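You operate a simulated robot arm through the tools that you are given. There is no shell and no other tool. Be economical: measure what you need, move in short steps, check, and stop when the job is done.

The job below is to be done with a simulated two-armed robot. You get a single attempt, and the scene is never put back.

TASK
Put the beige block on the front of the bin table away on the top of the wide bench. Open the top drawer, put the grey box on the front of the bin table away in the inside of the top drawer and shut the drawer again. Fetch the blue pad from the front of the bin table and set it in the blue tray. Put the tin labelled "last wax" from the top of the grey bench on the right middle tier of the conveyor and the tin labelled "grey cream" on the left bay of the kitting bench. Open the grey flap. Any order will do. Set down upright: blue pad.

Only the result counts: the job must be done as asked and must still hold three seconds after the hand-in. Knocking over, shifting, dropping, spilling or breaking anything else fails it.

THE ROBOT
Two 7-joint arms with fingered hands on one trunk, on a base that drives. Base frame: it is fixed to the floor where the robot stands at the start and does not move with it; the origin is under the middle of the robot, x ahead of it, y to its left, z up; the surface under the hand at the start is at about z = 80. Readings come in cm, degrees, newtons and seconds.
The left shoulder is at the start at [7, 14.5, 106.2], the right one opposite. With the tool pointing down near the work surface each hand reaches from about 42 to 80 cm from the robot's upright axis, wherever it stands, measured 20 degrees to its own side. Places, roughly: beige block (7x5x4 cm) [50, -20, 80]; black tin, brown tin, grey tin [200, -150, 100]; blue pad (6x8x8 cm) [60, -70, 80]; blue tray [225, 25, 75]; grey box [50, -75, 75]; grey flap [210, 190, 180]; inside of the top drawer [360, 870, 70]; left bay of the kitting bench [550, 140, 90]; right middle tier of the conveyor [90, 210, 50]; top drawer [360, 870, 70]; top of the wide bench [450, 240, 80]. Payload 3.5 kg a hand.
The TCP of each hand is the grasp point between the finger pads, 2.5 cm short of the fingertips. In the tool frame z runs along the fingers and y along their closing line. Largest opening 8.8 cm; the body of the gripper starts 2.9 cm behind the TCP. The gripper is a hand of 4 fingers: y runs from the thumb to the fingers, the wrist lies at [-1.3, -9.7, -16.2] in the tool frame, and closing takes about 1.5 s.
Orientation is that of the tool frame in the base frame, as a unit quaternion [x, y, z, w]. With the fingers straight down and the wrist toward the robot, the tool's x, y and z point along [0, 1, 0], [1, 0, 0] and [0, 0, -1] of the base frame.

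THE INTERFACE
- The arms move only by the tool send_rows. It takes "left_targets", "right_targets" or both (then of equal length, played together; a hand with none holds still); each is a list that holds one entry, the list of rows, each a list of 7 numbers: the shift along the tool's x, y, z in units of 20 mm (1.0 is 20 mm), then the turn, a rotation vector about the tool's x, y, z in units of 8 degrees (1.0 is 8 degrees), then the finger opening in cm, from 0 to 8.8. In form: [[[dx, dy, dz, ax, ay, az, fingers], ...]]. A call has 1 to 12 rows; each row shifts and turns the commanded pose from where the row before left it, along the tool's axes as they then stand. A call with a number of a shift or a turn outside -1 to 1 is refused whole. Each row takes 0.2 s and may step no farther than 5 cm and 8.6 degrees from the row before; otherwise, or with a gripper value out of range, the whole call is refused. Where a pose cannot be reached the arm comes as near as it can. A force on the tool above 40 N (or 10 N above the force at the start of the call, whichever is more), or a blocked arm, ends the call early, and 0.2 s more pass. Each finger travels about 4.5 cm/s and halts on what it meets, pressing with about 27 N; the grip force reading is that of the motor and also rises with nothing between the fingers. The clock runs only during rows and for 0.2 s after the last one: add rows that do not move to give the fingers time. The reply holds the time, the measured pose of the TCP, the force on the tool along the base axes, the opening and the grip force, in the units named above and with some noise, with the torque about the TCP (base axes, N m) and any sound that the robot's microphone picked up.
- Cameras (640 x 400 px; columns grow to the right, rows downward): "scene" is now at [12.86, -3.82, 137.11]; the picture's right is [-0.42, -0.91, 0.00], its down [-0.60, 0.28, -0.75] and it looks along [0.68, -0.32, -0.66] (base axes); focal length 265 px, centre (320, 200). "left" rides on the left gripper at [-6.4, -8.3, -9.8] in its tool frame; the picture's right is [-0.62, -0.37, 0.69], its down [0.71, -0.63, 0.30] and it looks along [0.33, 0.68, 0.65] (tool axes); focal length 265 px, centre (320, 200). "right" rides on the right gripper at [6.4, -8.3, -9.8] in its tool frame; the picture's right is [-0.62, 0.37, -0.69], its down [-0.71, -0.63, 0.30] and it looks along [-0.32, 0.68, 0.65] (tool axes); focal length 265 px, centre (320, 200).
- get_image(camera): a new picture of that camera. No time passes.
- raise_lower(by): slides the trunk up (or, below 0, down) by that many cm; the arms and the scene camera ride with it, the base frame stays. It gives what a move gives, with no picture.
- drive_base(legs): drives the robot by 1 to 6 legs, each [ahead, left, turn to the left] in cm, cm and degrees, along the robot's own axes; the way and the turn of a leg run together, so that a leg with both is an arc; at most 150 cm and 180 degrees a leg. The arms and the cameras ride along, it lands a little off, and it stops where it bumps. It gives what a move gives.
- grasp_type(shape, hand): the hand has 4 fingers and takes this shape, open, in about a second: jaw (thumb against the fingers, like two jaws); tri (thumb and two fingers); tip (a fingertip pinch); poke (one finger out to press); point (the index stretched); flat (the hand flat); cup (the hand cupped); fist (a fist). The gripper value then closes the fingers along that shape, each until it touches; the sizes above hold for jaw. It gives what a move gives, with no picture.
- head_to(pan, tilt): turns the head with the scene camera to pan (to the left, within 86 degrees either way) and tilt (down, from -29 to 69), counted from straight ahead of the robot. It gives what a move gives.
- pixel_to_xyz(camera, pixels): there is no depth. For up to 12 entries [column, row, z] of the newest picture of that camera ("zoom" is the newest enlarged one), the place [x, y] in the base frame at which the ray of that pixel passes the height z, good to about 0.2 cm. No time passes.
- close_up(camera, box): a new picture of the part [left, top, right, bottom] of that camera's present view, enlarged. No time passes.
- job_done(): hands the job in; it is judged then, once.

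Work in short steps. Measure before you move; look again where a grasp or a placing could have gone wrong, and mend it. You have 131 turns and 162 pictures in all, those below and enlarged ones among them. Open the grippers and draw the arms clear of the work before you hand the job in, unless the task says otherwise.

The tools are called after "Call:" as a command line: name --argument value ..., lists and objects as JSON in quotes. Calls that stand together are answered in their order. send_rows: Moves the arms, as the interface text tells. Its arguments: {"type":"object","properties":{"left_targets":{"type":"array","items":{"type":"array","items":{"type":"array","items":{"type":"number"}}}},"right_targets":{"type":"array","items":{"type":"array","items":{"type":"array","items":{"type":"number"}}}}},"required":[]} The other tools are called the same way: raise_lower (by) slides the trunk up or down; grasp_type (shape, hand) gives the hand a shape; drive_base (legs) drives the base; head_to (pan, tilt) turns the head that bears the scene camera; get_image (camera) takes a picture; pixel_to_xyz (camera, pixels) gives the place at which the rays of pixels pass given heights; close_up (camera, box) takes an enlarged picture of a part of a camera's view; job_done () hands the job in.

At the start:

```text
time: 0.0
left_eef_pos: [56.1, -2.66, 109.55]
left_orientation: [0.707, 0.707, 0.0, 0.0]
left_ft_force: [0.0, 0.9, 0.1]
left_wrist_torque: [0.02, -0.02, 0.02]
left_grip_width: 8.73
left_finger_force: 0.1
left_shape: jaw
right_eef_pos: [38.19, -44.25, 110.15]
right_orientation: [0.707, 0.707, 0.0, 0.0]
right_ft_force: [-0.4, 0.2, 0.0]
right_wrist_torque: [0.01, 0.03, -0.03]
right_grip_width: 8.76
right_finger_force: 0.0
right_shape: jaw
trunk travel left (down, up): [-62.5, 21.5]
robot x, y, heading: [0.17, 0.08, -0.1]
head pan, tilt: [-24.9, 41.1]
```

scene: 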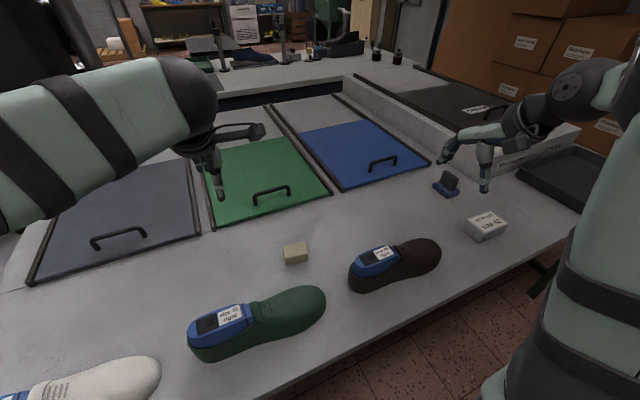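
right: 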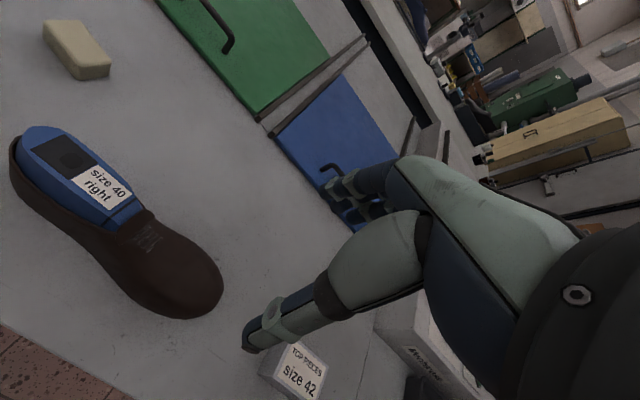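
left: 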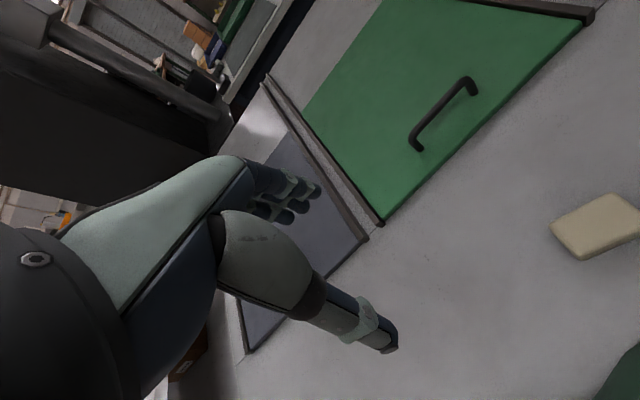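

The scene shows the beige block near (295,253), the blue pad near (447,184) and the grey box near (486,226). I enlarge them to measure.

Call:
close_up --camera "scene" --box '[400, 150, 540, 260]'

Call:
close_up --camera "right" --box '[0, 0, 160, 100]'

Call:
pixel_to_xyz --camera "scene" --pixels '[[283, 247, 84], [305, 242, 84], [308, 253, 84], [286, 259, 84], [287, 264, 80], [308, 261, 80], [469, 223, 80], [476, 241, 80], [506, 232, 80]]'

```text
3.64 times, centred on (470, 205) of scene
```

zoom: 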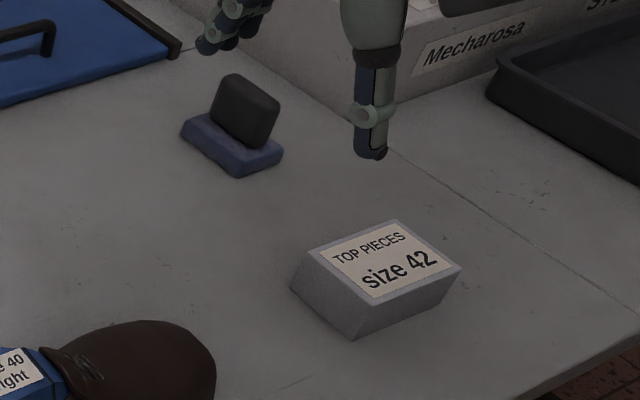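

```text
4.00 times, centred on (80, 50) of right
```

zoom: 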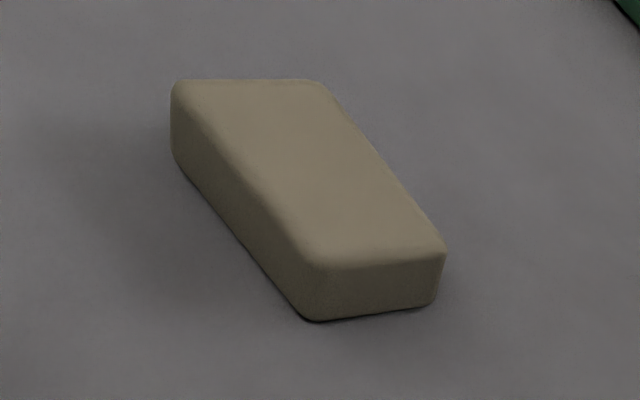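

```text
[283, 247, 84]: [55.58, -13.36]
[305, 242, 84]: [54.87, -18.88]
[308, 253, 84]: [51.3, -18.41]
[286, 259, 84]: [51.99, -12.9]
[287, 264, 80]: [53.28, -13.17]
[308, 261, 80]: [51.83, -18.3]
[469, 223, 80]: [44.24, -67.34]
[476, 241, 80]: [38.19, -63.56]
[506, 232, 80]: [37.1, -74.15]
```

The pad has a black grip on a blue base, and the box is the grey "TOP PIECES" one. Before grasping I look round the room to learn the layout.

Call:
head_to --pan 0 --tilt 10

Call:
get_image --camera "scene"

Call:
head_to --pan 70 --tilt 10

Call:
get_image --camera "scene"

Call:
head_to --pan -60 --tilt 15

Call:
get_image --camera "scene"

```text
time: 1.0
left_eef_pos: [55.94, -2.69, 109.39]
left_orientation: [0.707, 0.707, 0.0, 0.0]
left_ft_force: [0.2, 0.2, -0.7]
left_wrist_torque: [0.0, -0.01, -0.01]
left_grip_width: 8.75
left_finger_force: 0.0
left_shape: jaw
right_eef_pos: [38.14, -44.16, 110.08]
right_orientation: [0.707, 0.707, -0.001, 0.0]
right_ft_force: [0.0, -0.6, 0.1]
right_wrist_torque: [-0.03, 0.0, -0.03]
right_grip_width: 8.77
right_finger_force: 0.1
right_shape: jaw
trunk travel left (down, up): [-62.5, 21.5]
robot x, y, heading: [-0.01, 0.12, -0.4]
head pan, tilt: [0.0, 10.0]
```

```text
156 pictures are left
```

scene: 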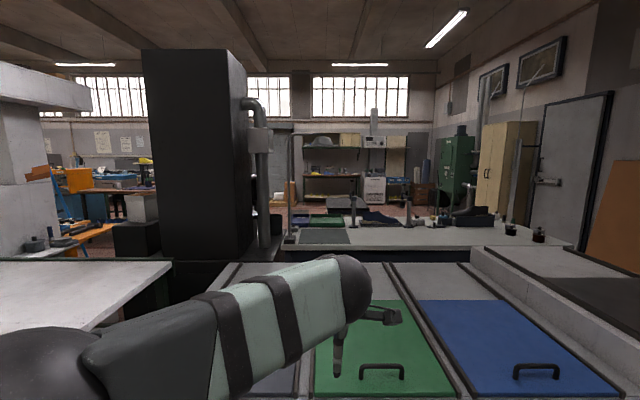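

```text
time: 2.4
left_eef_pos: [56.08, -2.76, 109.54]
left_orientation: [0.707, 0.707, 0.0, 0.0]
left_ft_force: [0.7, -0.3, -0.9]
left_wrist_torque: [0.01, 0.01, 0.03]
left_grip_width: 8.76
left_finger_force: 0.0
left_shape: jaw
right_eef_pos: [38.2, -44.29, 110.0]
right_orientation: [0.708, 0.707, -0.001, 0.001]
right_ft_force: [-0.2, -1.0, -0.5]
right_wrist_torque: [0.01, 0.04, 0.02]
right_grip_width: 8.75
right_finger_force: 0.1
right_shape: jaw
trunk travel left (down, up): [-62.5, 21.5]
robot x, y, heading: [-0.12, 0.3, 0.1]
head pan, tilt: [70.0, 10.0]
```

```text
155 pictures are left
```

scene: 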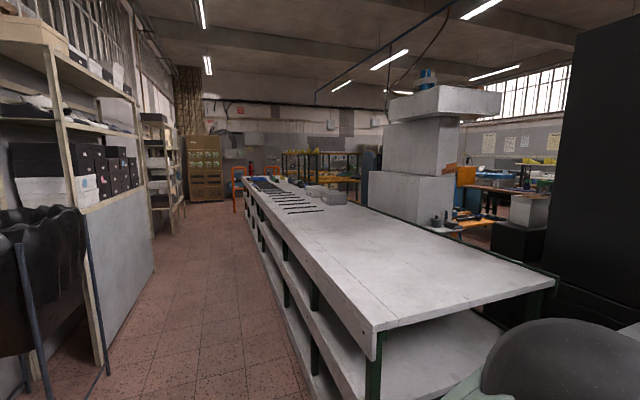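

```text
time: 4.5
left_eef_pos: [55.97, -2.71, 109.44]
left_orientation: [0.707, 0.707, 0.0, 0.0]
left_ft_force: [0.1, 1.1, 0.4]
left_wrist_torque: [0.01, -0.02, -0.01]
left_grip_width: 8.76
left_finger_force: 0.0
left_shape: jaw
right_eef_pos: [38.16, -44.27, 110.03]
right_orientation: [0.707, 0.707, 0.0, 0.0]
right_ft_force: [-0.1, -0.4, -0.1]
right_wrist_torque: [0.02, -0.01, 0.02]
right_grip_width: 8.74
right_finger_force: 0.1
right_shape: jaw
trunk travel left (down, up): [-62.5, 21.5]
robot x, y, heading: [0.48, 0.04, -0.2]
head pan, tilt: [-60.0, 15.0]
```

```text
154 pictures are left
```

scene: 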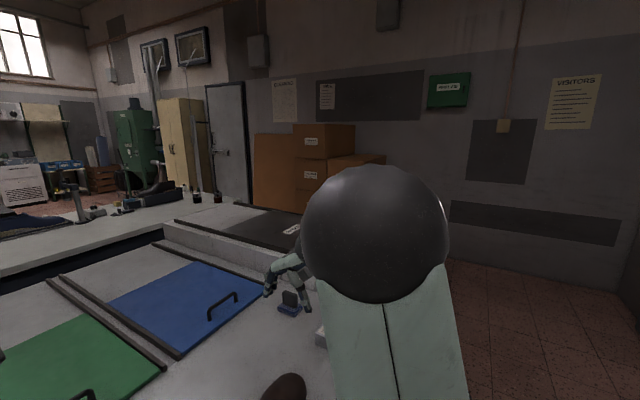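

The room is mapped roughly: aisle to the left, conveyor at x about 45 onward along y, tins on the bench behind the bin table. I shift right by 35 cm so the block lies in the left hand's zone and box/pad in the right's, then measure again.

Call:
drive_base --legs '[[0, -35, 0]]'

Call:
head_to --pan -12 --tilt 50

Call:
get_image --camera "scene"

Call:
get_image --camera "left"

Call:
get_image --camera "right"

```text
time: 6.7
left_eef_pos: [56.31, -36.76, 109.5]
left_orientation: [0.703, 0.712, 0.0, 0.0]
left_ft_force: [0.8, 0.4, 0.3]
left_wrist_torque: [0.01, -0.01, -0.03]
left_grip_width: 8.74
left_finger_force: 0.1
left_shape: jaw
right_eef_pos: [38.8, -78.44, 110.11]
right_orientation: [0.703, 0.711, 0.0, 0.0]
right_ft_force: [0.2, 1.0, 0.4]
right_wrist_torque: [-0.01, 0.01, -0.02]
right_grip_width: 8.8
right_finger_force: 0.1
right_shape: jaw
trunk travel left (down, up): [-62.5, 21.5]
robot x, y, heading: [0.36, -34.68, 1.0]
head pan, tilt: [-60.0, 15.0]
```

```text
time: 7.9
left_eef_pos: [56.24, -36.9, 109.57]
left_orientation: [0.703, 0.711, 0.0, -0.001]
left_ft_force: [-0.7, 0.0, 0.0]
left_wrist_torque: [-0.01, 0.0, -0.01]
left_grip_width: 8.78
left_finger_force: 0.0
left_shape: jaw
right_eef_pos: [38.8, -78.43, 110.04]
right_orientation: [0.702, 0.712, 0.0, 0.001]
right_ft_force: [0.3, 0.6, 0.4]
right_wrist_torque: [0.02, -0.04, 0.01]
right_grip_width: 8.74
right_finger_force: 0.0
right_shape: jaw
trunk travel left (down, up): [-62.5, 21.5]
robot x, y, heading: [0.54, -34.83, 0.4]
head pan, tilt: [-12.0, 50.0]
```

```text
153 pictures are left
```

scene: 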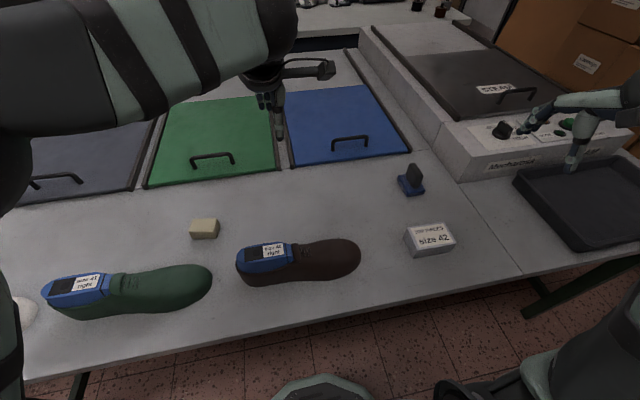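

```text
152 pictures are left
```

left: 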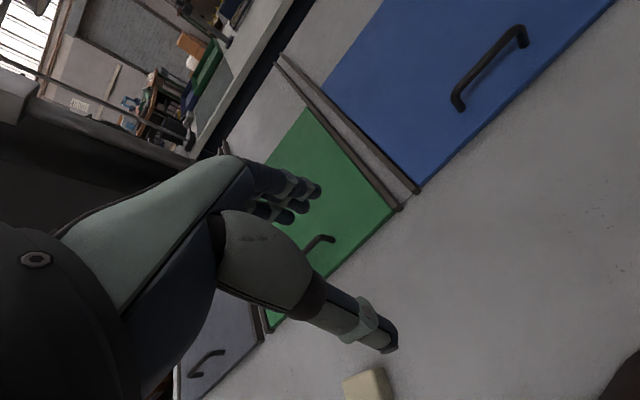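

```text
151 pictures are left
```

right: 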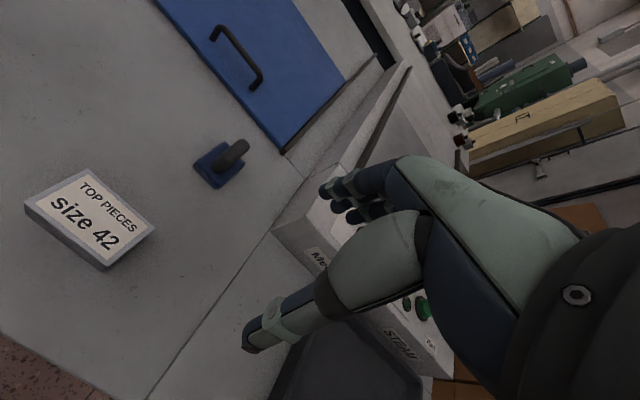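

All three objects are clear in these views (block at (205,229), box (430,240), pad (411,180)). I enlarge for corner measurements, two cameras each.

Call:
close_up --camera "scene" --box '[165, 204, 245, 254]'

Call:
pixel_to_xyz --camera "scene" --pixels '[[404, 226, 84], [444, 223, 84], [456, 241, 84], [414, 249, 84], [413, 258, 80], [456, 249, 80], [398, 180, 80], [425, 188, 80], [405, 196, 80], [191, 240, 80], [217, 239, 80]]'

Call:
close_up --camera "right" --box '[10, 120, 266, 280]'

Call:
pixel_to_xyz --camera "right" --pixels '[[25, 205, 84], [80, 169, 84], [156, 231, 84], [106, 267, 84], [25, 211, 80], [106, 271, 80], [194, 169, 80], [215, 188, 80], [243, 165, 80], [215, 143, 80]]'

```text
8.00 times, centred on (205, 229) of scene
```

zoom: 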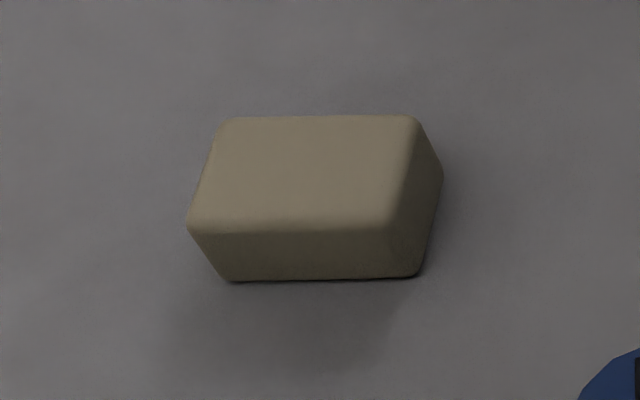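

```text
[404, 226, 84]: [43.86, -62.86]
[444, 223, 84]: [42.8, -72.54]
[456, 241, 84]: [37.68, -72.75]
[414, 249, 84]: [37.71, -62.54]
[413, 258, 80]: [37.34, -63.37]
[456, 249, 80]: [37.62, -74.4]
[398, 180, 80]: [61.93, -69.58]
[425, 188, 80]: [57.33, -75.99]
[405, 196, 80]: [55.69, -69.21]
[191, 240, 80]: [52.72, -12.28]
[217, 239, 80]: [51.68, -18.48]
```

```text
2.50 times, centred on (138, 200) of right
```

zoom: 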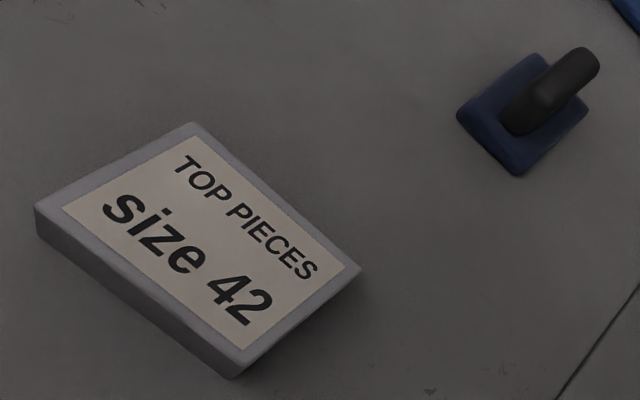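

```text
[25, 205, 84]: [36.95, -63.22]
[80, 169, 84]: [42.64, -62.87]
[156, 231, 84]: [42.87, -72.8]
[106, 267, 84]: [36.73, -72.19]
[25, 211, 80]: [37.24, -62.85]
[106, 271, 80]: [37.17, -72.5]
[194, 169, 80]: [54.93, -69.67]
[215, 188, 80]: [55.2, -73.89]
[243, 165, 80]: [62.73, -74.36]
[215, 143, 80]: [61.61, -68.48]
```

Box: x 37–42.8, y −62.9 to −72.5 (axis-aligned, ~4.5 high); block centre about (53.7,−15.8). I bring both hands above them at z ≈ 95 and look.

Call:
send_rows --left_targets '[[[0.95, -0.11, 0.6, 0, 0, 0, 8.8], [0.95, -0.11, 0.6, 0, 0, 0, 8.8], [0.95, -0.11, 0.6, 0, 0, 0, 8.8], [0.95, -0.11, 0.6, 0, 0, 0, 8.8], [0.95, -0.11, 0.6, 0, 0, 0, 8.8], [0.95, -0.11, 0.6, 0, 0, 0, 8.8], [0.95, -0.11, 0.6, 0, 0, 0, 8.8], [0.95, -0.11, 0.6, 0, 0, 0, 8.8], [0.95, -0.11, 0.6, 0, 0, 0, 8.8], [0.95, -0.11, 0.6, 0, 0, 0, 8.8], [0.95, -0.11, 0.6, 0, 0, 0, 8.8], [0, 0, 0, 0, 0, 0, 8.8]]]' --right_targets '[[[0.48, 0.06, 0.68, 0, 0, 0, 8.8], [0.48, 0.06, 0.68, 0, 0, 0, 8.8], [0.48, 0.06, 0.68, 0, 0, 0, 8.8], [0.48, 0.06, 0.68, 0, 0, 0, 8.8], [0.48, 0.06, 0.68, 0, 0, 0, 8.8], [0.48, 0.06, 0.68, 0, 0, 0, 8.8], [0.48, 0.06, 0.68, 0, 0, 0, 8.8], [0.48, 0.06, 0.68, 0, 0, 0, 8.8], [0.48, 0.06, 0.68, 0, 0, 0, 8.8], [0.48, 0.06, 0.68, 0, 0, 0, 8.8], [0.48, 0.06, 0.68, 0, 0, 0, 8.8], [0, 0, 0, 0, 0, 0, 8.8]]]'

Call:
get_image --camera "left"

Call:
get_image --camera "right"

Call:
get_image --camera "scene"

```text
time: 10.5
left_eef_pos: [53.62, -16.03, 96.07]
left_orientation: [0.703, 0.711, 0.0, 0.0]
left_ft_force: [0.4, -0.8, 0.0]
left_wrist_torque: [0.03, 0.03, -0.03]
left_grip_width: 8.77
left_finger_force: 0.0
left_shape: jaw
right_eef_pos: [40.04, -67.81, 95.11]
right_orientation: [0.704, 0.71, 0.001, 0.0]
right_ft_force: [0.3, -0.2, -0.6]
right_wrist_torque: [0.0, 0.01, -0.02]
right_grip_width: 8.75
right_finger_force: 0.2
right_shape: jaw
trunk travel left (down, up): [-62.5, 21.5]
robot x, y, heading: [0.19, -34.83, 0.5]
head pan, tilt: [-12.0, 50.0]
```

```text
148 pictures are left
```

left: 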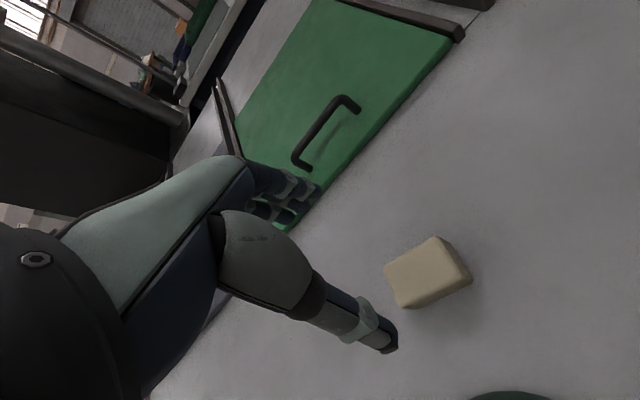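

```text
147 pictures are left
```

right: 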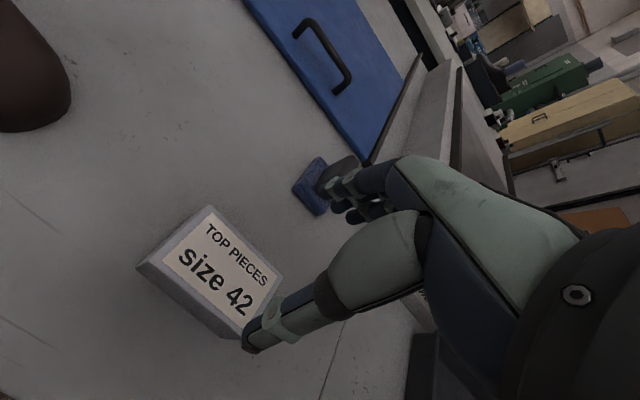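

```text
146 pictures are left
```

scene: 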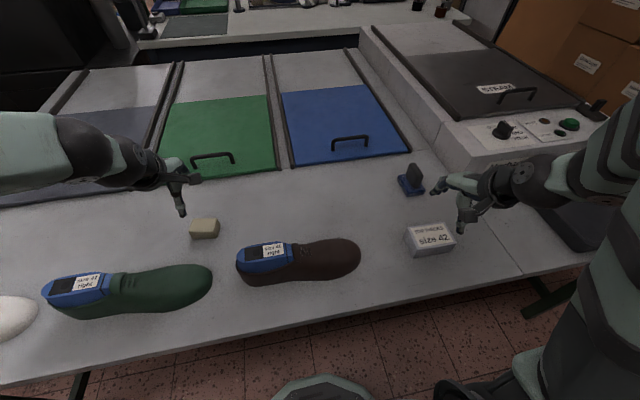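

The left camera shows the block at (427,272); I triangulate it against the scene values before descending.

Call:
pixel_to_xyz --camera "left" --pixels '[[384, 264, 84], [437, 236, 84], [463, 271, 84], [402, 303, 84], [402, 309, 80], [472, 282, 80]]'

Call:
pixel_to_xyz --camera "scene" --pixels '[[194, 219, 84], [217, 219, 84], [214, 232, 84], [189, 233, 84], [193, 239, 80], [217, 239, 80]]'

Call:
pixel_to_xyz --camera "right" --pixels '[[137, 266, 84.5], [212, 205, 84.5], [283, 271, 84.5], [238, 338, 80]]'

```text
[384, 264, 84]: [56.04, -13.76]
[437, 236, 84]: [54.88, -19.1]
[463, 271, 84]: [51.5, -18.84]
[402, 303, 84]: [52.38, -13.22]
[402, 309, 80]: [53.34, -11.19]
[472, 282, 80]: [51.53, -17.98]
```

```text
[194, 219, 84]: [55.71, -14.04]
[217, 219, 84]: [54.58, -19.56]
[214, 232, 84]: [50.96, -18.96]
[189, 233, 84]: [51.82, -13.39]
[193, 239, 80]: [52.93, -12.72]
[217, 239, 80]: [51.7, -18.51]
```

```text
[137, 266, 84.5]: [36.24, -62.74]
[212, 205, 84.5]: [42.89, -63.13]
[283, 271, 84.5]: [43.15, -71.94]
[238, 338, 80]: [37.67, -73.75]
```

Block centre (53.5,−16.2) turned about −10°; box centre (39.9,−67.7). I turn the left hand by 10°, descend both and close.

Call:
send_rows --left_targets '[[[0, 0, 0.94, 0, 0, 0.62, 8.8], [0, 0, 0.94, 0, 0, 0.62, 8.8], [0, 0, 0.94, 0, 0, 0, 8.8], [0, 0, 0.94, 0, 0, 0, 8.8], [0, 0, 0.94, 0, 0, 0, 8.8], [0, 0, 0.94, 0, 0, 0, 8.8], [0, 0, 0.94, 0, 0, 0, 8.8], [0, 0, 0, 0, 0, 0, 8.8]]]' --right_targets '[[[0, 0, 0.85, 0, 0, 0, 8.8], [0, 0, 0.85, 0, 0, 0, 8.8], [0, 0, 0.85, 0, 0, 0, 8.8], [0, 0, 0.85, 0, 0, 0, 8.8], [0, 0, 0.85, 0, 0, 0, 8.8], [0, 0, 0.85, 0, 0, 0, 8.8], [0, 0, 0.85, 0, 0, 0, 8.8], [0, 0, 0, 0, 0, 0, 8.8]]]'

Call:
get_image --camera "left"

Call:
get_image --camera "right"

```text
time: 12.3
left_eef_pos: [53.69, -15.9, 83.18]
left_orientation: [0.762, 0.648, 0.0, 0.0]
left_ft_force: [-0.2, -0.1, -0.3]
left_wrist_torque: [-0.02, 0.04, 0.02]
left_grip_width: 8.77
left_finger_force: 0.1
left_shape: jaw
right_eef_pos: [39.89, -67.93, 83.42]
right_orientation: [0.703, 0.711, 0.0, -0.001]
right_ft_force: [-0.5, 0.5, -0.2]
right_wrist_torque: [0.0, 0.03, 0.01]
right_grip_width: 8.79
right_finger_force: 0.0
right_shape: jaw
trunk travel left (down, up): [-62.5, 21.5]
robot x, y, heading: [0.06, -34.85, 0.4]
head pan, tilt: [-12.0, 50.0]
```

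```text
145 pictures are left
```

left: 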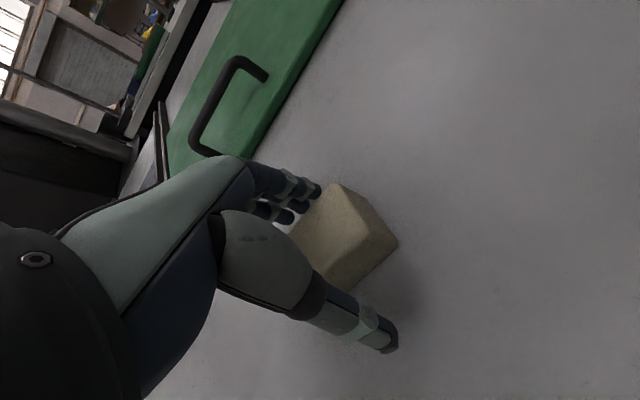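

```text
144 pictures are left
```

right: 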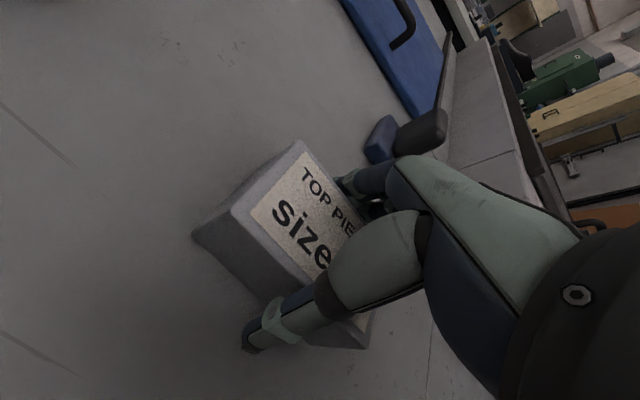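

Both hands straddle their objects. I close both and hold.

Call:
send_rows --left_targets '[[[0, 0, 0, 0, 0, 0, 0], [0, 0, 0, 0, 0, 0, 0], [0, 0, 0, 0, 0, 0, 0], [0, 0, 0, 0, 0, 0, 0], [0, 0, 0, 0, 0, 0, 0], [0, 0, 0, 0, 0, 0, 0], [0, 0, 0, 0, 0, 0, 0], [0, 0, 0, 0, 0, 0, 0], [0, 0, -0.5, 0, 0, 0, 0], [0, 0, -1, 0, 0, 0, 0], [0, 0, -1, 0, 0, 0, 0], [0, 0, -1, 0, 0, 0, 0]]]' --right_targets '[[[0, 0, 0, 0, 0, 0, 0], [0, 0, 0, 0, 0, 0, 0], [0, 0, 0, 0, 0, 0, 0], [0, 0, 0, 0, 0, 0, 0], [0, 0, 0, 0, 0, 0, 0], [0, 0, 0, 0, 0, 0, 0], [0, 0, 0, 0, 0, 0, 0], [0, 0, 0, 0, 0, 0, 0], [0, 0, -0.5, 0, 0, 0, 0], [0, 0, -1, 0, 0, 0, 0], [0, 0, -1, 0, 0, 0, 0], [0, 0, -1, 0, 0, 0, 0]]]'

Call:
get_image --camera "scene"

```text
time: 14.9
left_eef_pos: [53.49, -15.86, 90.14]
left_orientation: [0.761, 0.649, 0.0, -0.001]
left_ft_force: [0.2, -0.8, -1.7]
left_wrist_torque: [-0.02, -0.02, 0.03]
left_grip_width: 3.65
left_finger_force: 26.7
left_shape: jaw
right_eef_pos: [39.74, -68.04, 90.19]
right_orientation: [0.703, 0.711, 0.0, 0.0]
right_ft_force: [-0.3, 0.9, -1.0]
right_wrist_torque: [0.01, 0.03, -0.04]
right_grip_width: 5.58
right_finger_force: 27.2
right_shape: jaw
trunk travel left (down, up): [-62.5, 21.5]
robot x, y, heading: [0.27, -34.58, 0.2]
head pan, tilt: [-12.0, 50.0]
```

```text
143 pictures are left
```

scene: 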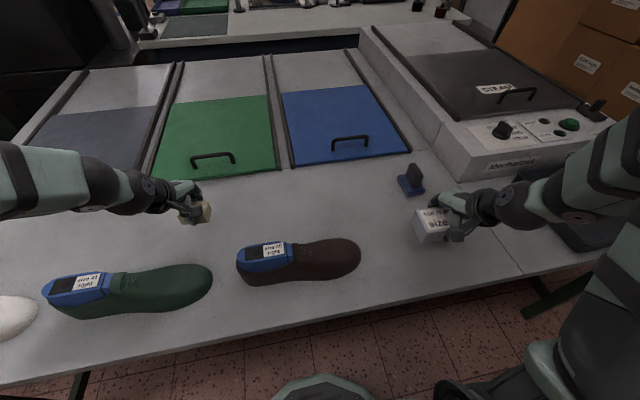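

Both are held (grip 3.65 and 5.58 cm). I raise both hands 20 cm and look to the right for a passage.

Call:
send_rows --left_targets '[[[0, 0, -1, 0, 0, 0, 0], [0, 0, -1, 0, 0, 0, 0], [0, 0, -1, 0, 0, 0, 0], [0, 0, -1, 0, 0, 0, 0], [0, 0, -1, 0, 0, 0, 0], [0, 0, -1, 0, 0, 0, 0], [0, -0.5, -1, 0, 0, 0, 0], [0, -0.7, -1, 0, 0, 0, 0], [0, -1, -1, 0, 0, 0, 0], [0, -1, -1, 0, 0, 0, 0], [0, -1, 0, 0, 0, 0, 0]]]' --right_targets '[[[0, 0, -1, 0, 0, 0, 0], [0, 0, -1, 0, 0, 0, 0], [0, 0, -1, 0, 0, 0, 0], [0, 0, -1, 0, 0, 0, 0], [0, 0, -1, 0, 0, 0, 0], [0, 0, -1, 0, 0, 0, 0], [0, 0, -1, 0, 0, 0, 0], [0, 0, -1, 0, 0, 0, 0], [0, 0, -1, 0, 0, 0, 0], [0, 0, -1, 0, 0, 0, 0], [0, 0, 0, 0, 0, 0, 0]]]'

Call:
drive_base --legs '[[-40, 0, 0]]'

Call:
head_to --pan -45 --tilt 20

Call:
get_image --camera "scene"

Call:
head_to --pan -5 --tilt 20

Call:
get_image --camera "scene"

Call:
head_to --pan 50 --tilt 20

Call:
get_image --camera "scene"

```text
time: 17.3
left_eef_pos: [45.51, -14.53, 110.09]
left_orientation: [0.762, 0.647, 0.0, 0.0]
left_ft_force: [0.2, 0.1, -1.0]
left_wrist_torque: [0.04, -0.01, -0.01]
left_grip_width: 3.63
left_finger_force: 26.6
left_shape: jaw
right_eef_pos: [40.21, -67.82, 110.1]
right_orientation: [0.703, 0.711, 0.0, 0.0]
right_ft_force: [0.1, -0.5, -2.2]
right_wrist_torque: [-0.01, -0.01, -0.03]
right_grip_width: 5.58
right_finger_force: 27.0
right_shape: jaw
trunk travel left (down, up): [-62.5, 21.5]
robot x, y, heading: [0.19, -34.56, 0.4]
head pan, tilt: [-12.0, 50.0]
```

```text
time: 19.8
left_eef_pos: [6.55, -15.24, 109.98]
left_orientation: [0.765, 0.643, -0.001, 0.0]
left_ft_force: [0.1, 0.1, -1.1]
left_wrist_torque: [0.0, 0.02, 0.01]
left_grip_width: 3.63
left_finger_force: 27.6
left_shape: jaw
right_eef_pos: [0.64, -68.51, 110.24]
right_orientation: [0.708, 0.707, 0.0, -0.001]
right_ft_force: [0.3, -0.4, -2.0]
right_wrist_torque: [0.01, -0.01, 0.02]
right_grip_width: 5.59
right_finger_force: 26.7
right_shape: jaw
trunk travel left (down, up): [-62.5, 21.5]
robot x, y, heading: [-39.06, -35.04, -0.0]
head pan, tilt: [-12.0, 50.0]
```

```text
time: 20.7
left_eef_pos: [6.54, -15.26, 109.99]
left_orientation: [0.766, 0.643, 0.0, 0.0]
left_ft_force: [0.9, -1.0, -2.0]
left_wrist_torque: [0.0, -0.02, 0.0]
left_grip_width: 3.61
left_finger_force: 26.9
left_shape: jaw
right_eef_pos: [0.58, -68.46, 110.05]
right_orientation: [0.707, 0.707, -0.001, 0.0]
right_ft_force: [0.2, 0.2, -1.5]
right_wrist_torque: [0.04, 0.02, 0.0]
right_grip_width: 5.6
right_finger_force: 27.1
right_shape: jaw
trunk travel left (down, up): [-62.5, 21.5]
robot x, y, heading: [-39.18, -34.76, 0.1]
head pan, tilt: [-45.0, 20.0]
```

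```text
142 pictures are left
```

scene: 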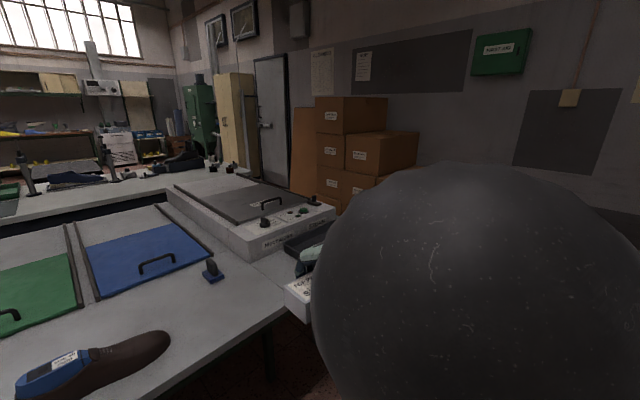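

```text
time: 21.8
left_eef_pos: [6.62, -15.27, 110.01]
left_orientation: [0.765, 0.644, -0.002, 0.0]
left_ft_force: [0.1, -0.1, -1.6]
left_wrist_torque: [0.02, -0.02, 0.05]
left_grip_width: 3.62
left_finger_force: 27.3
left_shape: jaw
right_eef_pos: [0.64, -68.36, 110.15]
right_orientation: [0.707, 0.707, 0.0, 0.001]
right_ft_force: [0.5, 0.6, -1.9]
right_wrist_torque: [0.02, -0.01, 0.0]
right_grip_width: 5.57
right_finger_force: 26.9
right_shape: jaw
trunk travel left (down, up): [-62.5, 21.5]
robot x, y, heading: [-39.18, -34.93, 0.1]
head pan, tilt: [-5.0, 20.0]
```

```text
141 pictures are left
```

scene: 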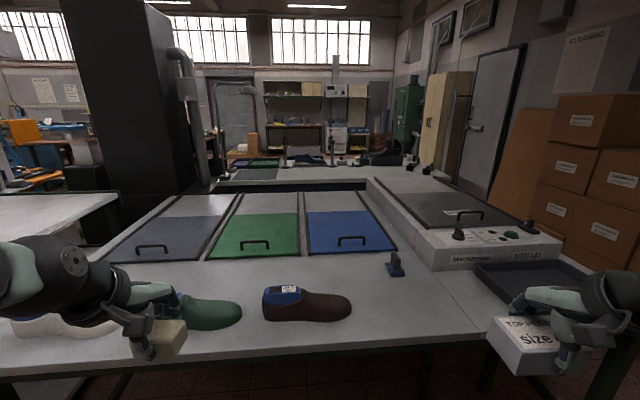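

```text
time: 23.1
left_eef_pos: [6.52, -15.14, 109.96]
left_orientation: [0.765, 0.644, -0.001, -0.001]
left_ft_force: [-0.4, -0.2, -0.9]
left_wrist_torque: [0.01, 0.0, 0.04]
left_grip_width: 3.61
left_finger_force: 27.4
left_shape: jaw
right_eef_pos: [0.72, -68.45, 110.05]
right_orientation: [0.707, 0.707, -0.001, 0.0]
right_ft_force: [0.3, -0.1, -0.8]
right_wrist_torque: [-0.01, 0.02, -0.04]
right_grip_width: 5.59
right_finger_force: 26.8
right_shape: jaw
trunk travel left (down, up): [-62.5, 21.5]
robot x, y, heading: [-39.01, -34.9, -0.0]
head pan, tilt: [50.0, 20.0]
```

```text
140 pictures are left
```

scene: 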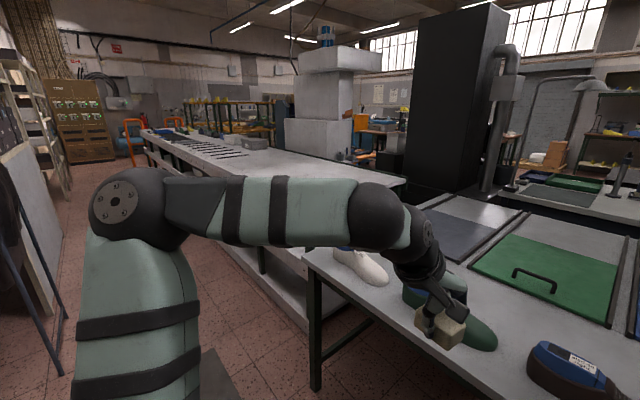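

The right side is blocked by stacked boxes; the open way is the aisle at x ≈ −75…45 to the left. I turn left 90°, centre at x ≈ −15 and drive up the aisle in part, then look.

Call:
drive_base --legs '[[0, 0, 90], [150, -24, 0], [150, 0, 0], [100, 0, 0]]'

Call:
head_to --pan 0 --tilt 20

Call:
get_image --camera "scene"

Call:
head_to --pan -60 --tilt 20

Call:
get_image --camera "scene"

```text
refused: leg 2 is longer than a leg can be; nothing moved
```

```text
time: 24.2
left_eef_pos: [6.67, -15.15, 110.0]
left_orientation: [0.765, 0.644, -0.001, -0.001]
left_ft_force: [0.5, 0.3, 0.8]
left_wrist_torque: [0.0, -0.02, -0.01]
left_grip_width: 3.62
left_finger_force: 26.8
left_shape: jaw
right_eef_pos: [0.62, -68.48, 110.09]
right_orientation: [0.707, 0.707, 0.0, 0.001]
right_ft_force: [0.5, -0.7, -1.6]
right_wrist_torque: [0.03, -0.02, -0.01]
right_grip_width: 5.55
right_finger_force: 26.9
right_shape: jaw
trunk travel left (down, up): [-62.5, 21.5]
robot x, y, heading: [-39.19, -34.87, 0.0]
head pan, tilt: [0.0, 20.0]
```

```text
139 pictures are left
```

scene: 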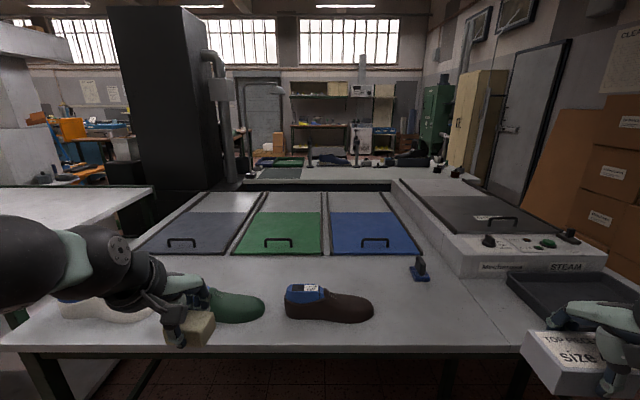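

```text
time: 25.5
left_eef_pos: [6.55, -15.19, 109.88]
left_orientation: [0.766, 0.643, 0.0, 0.0]
left_ft_force: [-0.6, 0.3, -0.8]
left_wrist_torque: [0.0, -0.03, 0.02]
left_grip_width: 3.58
left_finger_force: 27.1
left_shape: jaw
right_eef_pos: [0.52, -68.53, 110.07]
right_orientation: [0.708, 0.706, 0.0, 0.0]
right_ft_force: [0.3, -0.6, -2.2]
right_wrist_torque: [0.0, 0.04, -0.01]
right_grip_width: 5.6
right_finger_force: 26.9
right_shape: jaw
trunk travel left (down, up): [-62.5, 21.5]
robot x, y, heading: [-38.84, -35.02, -0.2]
head pan, tilt: [-60.0, 20.0]
```

```text
138 pictures are left
```

scene: 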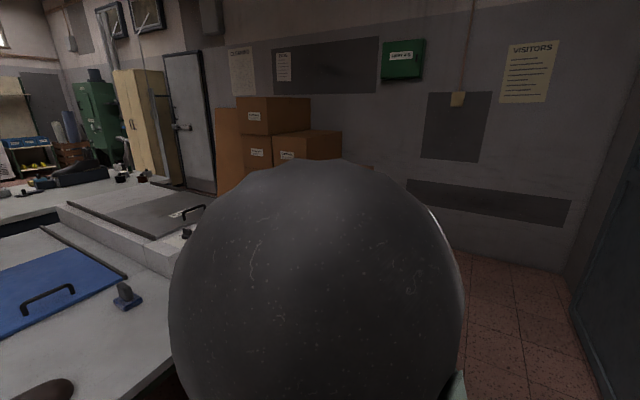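

The second leg was too long; I split it and drive again.

Call:
drive_base --legs '[[0, 0, 90], [100, -24, 0], [150, 0, 0], [150, 0, 0]]'

Call:
head_to --pan 0 --tilt 20

Call:
get_image --camera "scene"

Call:
head_to --pan -65 --tilt 15

Call:
get_image --camera "scene"

```text
time: 48.8
left_eef_pos: [-16.4, 411.14, 109.9]
left_orientation: [0.103, 0.995, -0.001, 0.0]
left_ft_force: [-0.1, 0.0, -0.3]
left_wrist_torque: [0.0, 0.03, 0.0]
left_grip_width: 3.61
left_finger_force: 26.2
left_shape: jaw
right_eef_pos: [36.61, 403.39, 110.15]
right_orientation: [0.017, 1.0, 0.0, 0.0]
right_ft_force: [-0.3, 0.0, -1.6]
right_wrist_torque: [-0.01, 0.01, 0.02]
right_grip_width: 5.56
right_finger_force: 27.0
right_shape: jaw
trunk travel left (down, up): [-62.5, 21.5]
robot x, y, heading: [1.77, 364.99, 88.2]
head pan, tilt: [-60.0, 20.0]
```

```text
time: 50.0
left_eef_pos: [-16.39, 411.21, 110.0]
left_orientation: [0.102, 0.995, -0.001, 0.0]
left_ft_force: [0.6, 0.0, -0.9]
left_wrist_torque: [-0.01, 0.02, 0.01]
left_grip_width: 3.57
left_finger_force: 26.5
left_shape: jaw
right_eef_pos: [36.68, 403.53, 110.15]
right_orientation: [0.016, 1.0, 0.0, 0.0]
right_ft_force: [0.3, -0.3, -1.9]
right_wrist_torque: [-0.01, -0.01, 0.01]
right_grip_width: 5.55
right_finger_force: 27.3
right_shape: jaw
trunk travel left (down, up): [-62.5, 21.5]
robot x, y, heading: [2.15, 365.16, 87.9]
head pan, tilt: [0.0, 20.0]
```

```text
137 pictures are left
```

scene: 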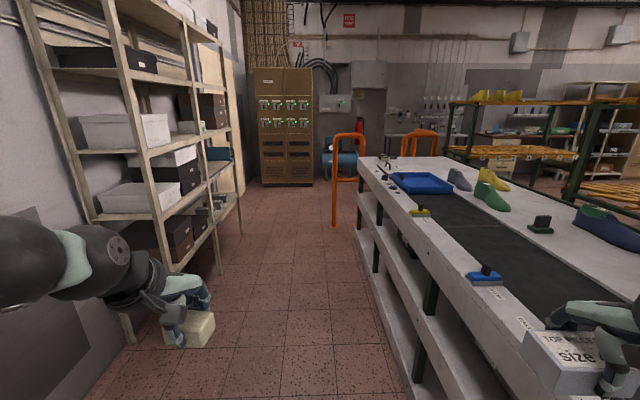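

```text
time: 51.4
left_eef_pos: [-16.4, 411.13, 109.99]
left_orientation: [0.102, 0.995, 0.0, 0.0]
left_ft_force: [0.2, 0.1, -0.4]
left_wrist_torque: [-0.01, -0.03, 0.01]
left_grip_width: 3.61
left_finger_force: 27.0
left_shape: jaw
right_eef_pos: [36.56, 403.42, 110.22]
right_orientation: [0.017, 1.0, 0.0, 0.0]
right_ft_force: [0.0, 0.0, -2.0]
right_wrist_torque: [-0.04, 0.01, 0.0]
right_grip_width: 5.56
right_finger_force: 26.8
right_shape: jaw
trunk travel left (down, up): [-62.5, 21.5]
robot x, y, heading: [1.91, 364.83, 88.4]
head pan, tilt: [-65.0, 15.0]
```

```text
136 pictures are left
```

scene: 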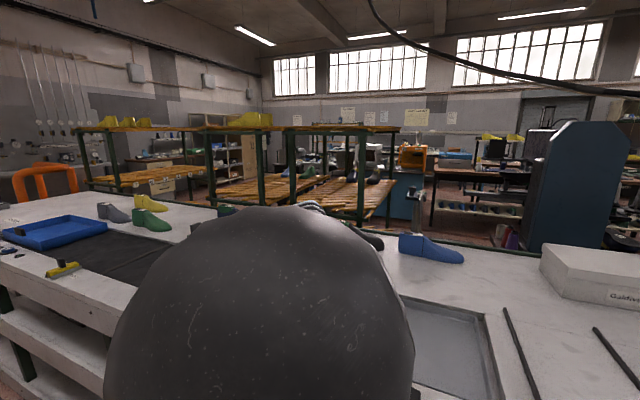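

The conveyor ends at about y 615 with an orange rail near (20,660). I edge left and drive to y ≈ 600, then look right toward the drawer.

Call:
drive_base --legs '[[120, 25, 1], [110, 0, 0]]'

Call:
head_to --pan -30 --tilt 20

Call:
get_image --camera "scene"

Call:
head_to --pan -80 --tilt 15

Call:
get_image --camera "scene"

```text
time: 63.0
left_eef_pos: [-34.75, 645.12, 109.96]
left_orientation: [0.101, 0.995, -0.001, 0.0]
left_ft_force: [-0.3, -0.2, -0.2]
left_wrist_torque: [-0.03, -0.01, -0.02]
left_grip_width: 3.59
left_finger_force: 26.8
left_shape: jaw
right_eef_pos: [18.26, 637.49, 110.08]
right_orientation: [0.014, 1.0, -0.001, 0.0]
right_ft_force: [-0.2, -0.2, -2.5]
right_wrist_torque: [-0.02, 0.02, -0.05]
right_grip_width: 5.55
right_finger_force: 26.8
right_shape: jaw
trunk travel left (down, up): [-62.5, 21.5]
robot x, y, heading: [-16.06, 599.23, 88.5]
head pan, tilt: [-65.0, 15.0]
```

```text
time: 64.0
left_eef_pos: [-34.81, 645.08, 109.96]
left_orientation: [0.101, 0.995, -0.001, 0.0]
left_ft_force: [-1.0, 0.0, -0.7]
left_wrist_torque: [0.01, -0.01, 0.01]
left_grip_width: 3.58
left_finger_force: 26.4
left_shape: jaw
right_eef_pos: [18.27, 637.51, 110.14]
right_orientation: [0.014, 1.0, 0.0, 0.0]
right_ft_force: [-0.3, 0.0, -1.5]
right_wrist_torque: [-0.02, -0.01, 0.01]
right_grip_width: 5.56
right_finger_force: 26.9
right_shape: jaw
trunk travel left (down, up): [-62.5, 21.5]
robot x, y, heading: [-16.72, 599.01, 88.4]
head pan, tilt: [-30.0, 20.0]
```

```text
135 pictures are left
```

scene: 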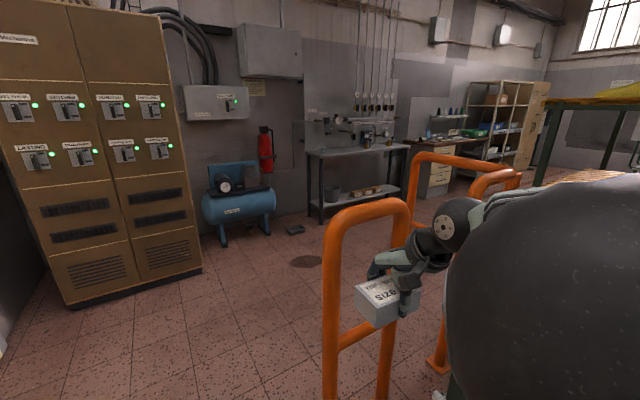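

```text
time: 65.2
left_eef_pos: [-34.81, 645.06, 110.0]
left_orientation: [0.101, 0.995, -0.001, 0.0]
left_ft_force: [0.4, 1.0, -1.0]
left_wrist_torque: [-0.01, 0.0, -0.05]
left_grip_width: 3.58
left_finger_force: 27.2
left_shape: jaw
right_eef_pos: [18.3, 637.62, 110.11]
right_orientation: [0.014, 1.0, 0.0, -0.001]
right_ft_force: [0.1, 1.3, -1.2]
right_wrist_torque: [0.01, -0.01, 0.01]
right_grip_width: 5.55
right_finger_force: 26.9
right_shape: jaw
trunk travel left (down, up): [-62.5, 21.5]
robot x, y, heading: [-16.32, 599.18, 88.4]
head pan, tilt: [-80.0, 15.0]
```

```text
134 pictures are left
```

scene: 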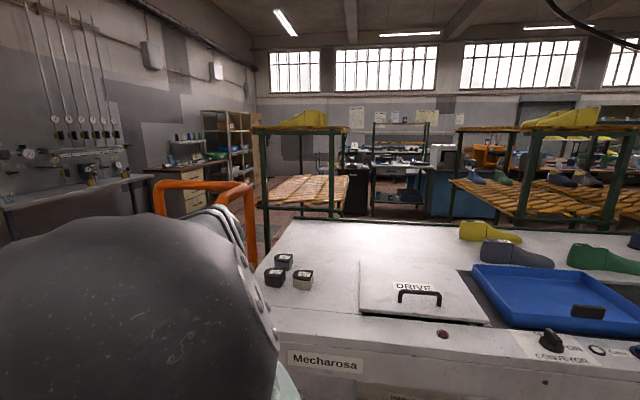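

The drawer desk stands at the far wall beyond an orange barrier (≈ x 20–180, y 660–720). I pass it on the left, turn right, and go along y ≈ 790.

Call:
drive_base --legs '[[0, 20, 0], [150, 0, 0], [10, 0, 0], [0, 0, -88], [0, 30, 0], [130, 0, 0]]'

Call:
head_to --pan 15 --tilt 20

Call:
get_image --camera "scene"

Call:
head_to --pan -60 --tilt 20

Call:
get_image --camera "scene"

```text
time: 69.5
left_eef_pos: [-57.32, 680.39, 110.63]
left_orientation: [0.043, 0.999, 0.003, -0.015]
left_ft_force: [0.3, 0.1, -1.7]
left_wrist_torque: [0.04, 0.02, 0.03]
left_grip_width: 3.6
left_finger_force: 26.3
left_shape: jaw
right_eef_pos: [-3.98, 679.2, 110.03]
right_orientation: [-0.047, 0.999, 0.002, -0.005]
right_ft_force: [-1.0, -0.6, -0.5]
right_wrist_torque: [0.04, -0.06, -0.05]
right_grip_width: 5.56
right_finger_force: 27.2
right_shape: jaw
trunk travel left (down, up): [-62.5, 21.5]
robot x, y, heading: [-34.93, 637.25, 95.3]
head pan, tilt: [-80.0, 15.0]
stopped in leg 2: the robot was blocked; the commanded pose is now the measured one
```

```text
time: 71.2
left_eef_pos: [-57.27, 680.48, 110.68]
left_orientation: [0.042, 0.999, 0.005, -0.012]
left_ft_force: [1.1, -0.4, -0.1]
left_wrist_torque: [0.03, 0.01, -0.01]
left_grip_width: 3.6
left_finger_force: 27.1
left_shape: jaw
right_eef_pos: [-3.82, 679.42, 109.89]
right_orientation: [-0.046, 0.999, 0.003, -0.007]
right_ft_force: [-0.5, 0.3, -1.7]
right_wrist_torque: [0.01, 0.01, 0.02]
right_grip_width: 5.56
right_finger_force: 27.2
right_shape: jaw
trunk travel left (down, up): [-62.5, 21.5]
robot x, y, heading: [-35.02, 637.38, 95.1]
head pan, tilt: [15.0, 20.0]
```

```text
133 pictures are left
```

scene: 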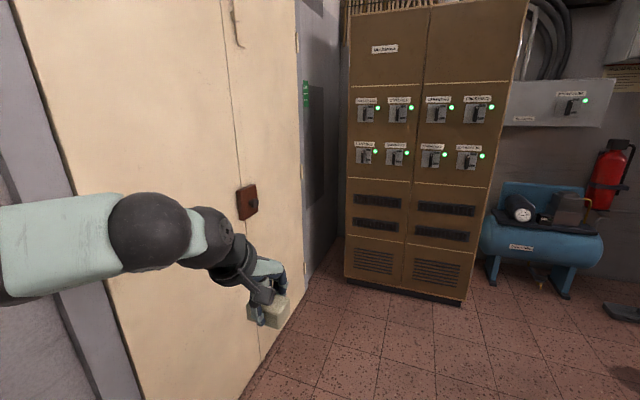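

```text
time: 72.7
left_eef_pos: [-57.21, 680.37, 110.69]
left_orientation: [0.042, 0.999, 0.004, -0.012]
left_ft_force: [-0.1, 0.6, -0.8]
left_wrist_torque: [-0.02, 0.0, 0.03]
left_grip_width: 3.59
left_finger_force: 26.9
left_shape: jaw
right_eef_pos: [-3.89, 679.34, 109.88]
right_orientation: [-0.046, 0.999, 0.002, -0.008]
right_ft_force: [-0.1, 0.3, -0.9]
right_wrist_torque: [0.02, -0.02, 0.01]
right_grip_width: 5.56
right_finger_force: 27.0
right_shape: jaw
trunk travel left (down, up): [-62.5, 21.5]
robot x, y, heading: [-35.06, 637.3, 95.2]
head pan, tilt: [-60.0, 20.0]
```

```text
132 pictures are left
```

scene: 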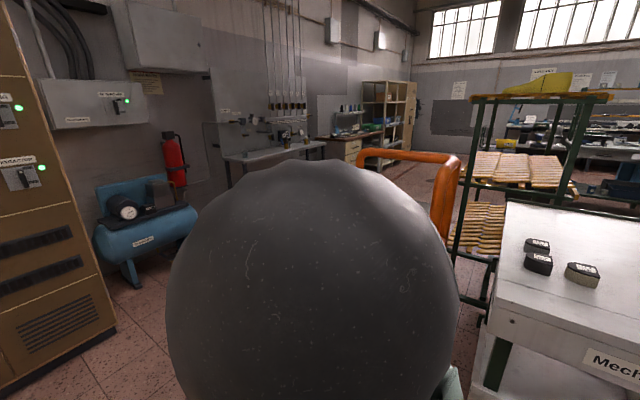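

The left elbow caught the shelf end; robot is at (−35,637) heading 95°. The rail top is about z 98, so I raise the trunk 20 cm so the arms clear it, step right, straighten and go on.

Call:
raise_lower --by 20

Call:
drive_base --legs '[[-3, -13, -4], [100, 0, 0], [25, 0, 0], [0, 0, -91], [0, 30, 0]]'

Call:
head_to --pan 15 --tilt 20

Call:
get_image --camera "scene"

```text
time: 74.8
left_eef_pos: [-56.79, 680.34, 128.99]
left_orientation: [0.036, 0.999, 0.001, 0.005]
left_ft_force: [-0.4, -0.2, -0.7]
left_wrist_torque: [-0.02, 0.0, -0.01]
left_grip_width: 3.6
left_finger_force: 27.2
left_shape: jaw
right_eef_pos: [-2.96, 679.41, 128.27]
right_orientation: [-0.046, 0.999, 0.003, -0.009]
right_ft_force: [0.1, 0.4, -2.4]
right_wrist_torque: [0.0, -0.04, 0.0]
right_grip_width: 5.56
right_finger_force: 26.9
right_shape: jaw
trunk travel left (down, up): [-82.5, 1.5]
robot x, y, heading: [-34.81, 636.98, 95.1]
head pan, tilt: [-60.0, 20.0]
```

```text
time: 88.0
left_eef_pos: [23.48, 805.5, 130.72]
left_orientation: [0.78, 0.624, 0.021, -0.022]
left_ft_force: [0.8, 0.0, -1.8]
left_wrist_torque: [0.1, 0.01, 0.05]
left_grip_width: 3.57
left_finger_force: 27.0
left_shape: jaw
right_eef_pos: [15.48, 752.13, 127.99]
right_orientation: [0.729, 0.683, 0.03, -0.038]
right_ft_force: [-0.8, 0.4, -2.0]
right_wrist_torque: [-0.01, -0.01, 0.0]
right_grip_width: 5.52
right_finger_force: 26.4
right_shape: jaw
trunk travel left (down, up): [-82.5, 1.5]
robot x, y, heading: [-22.19, 792.24, -2.0]
head pan, tilt: [-60.0, 20.0]
```

```text
time: 89.4
left_eef_pos: [25.62, 806.82, 127.25]
left_orientation: [0.787, 0.616, -0.01, -0.037]
left_ft_force: [-0.1, 0.3, -0.5]
left_wrist_torque: [0.0, 0.0, -0.01]
left_grip_width: 3.54
left_finger_force: 27.5
left_shape: jaw
right_eef_pos: [14.47, 753.32, 124.91]
right_orientation: [0.744, 0.651, 0.077, -0.129]
right_ft_force: [0.6, 0.1, -2.0]
right_wrist_torque: [-0.02, 0.02, -0.02]
right_grip_width: 5.53
right_finger_force: 26.9
right_shape: jaw
trunk travel left (down, up): [-82.5, 1.5]
robot x, y, heading: [-20.63, 792.11, -5.2]
head pan, tilt: [15.0, 20.0]
```

```text
131 pictures are left
```

scene: 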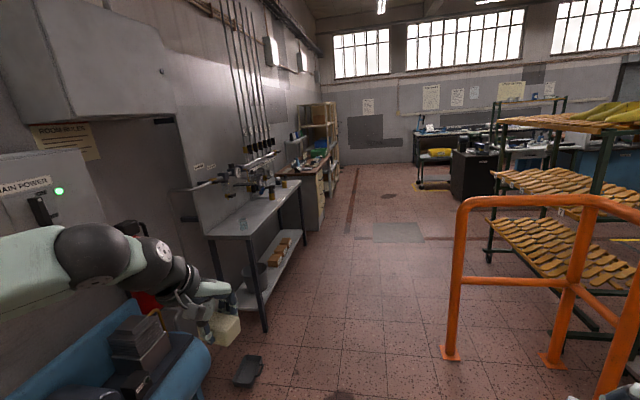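

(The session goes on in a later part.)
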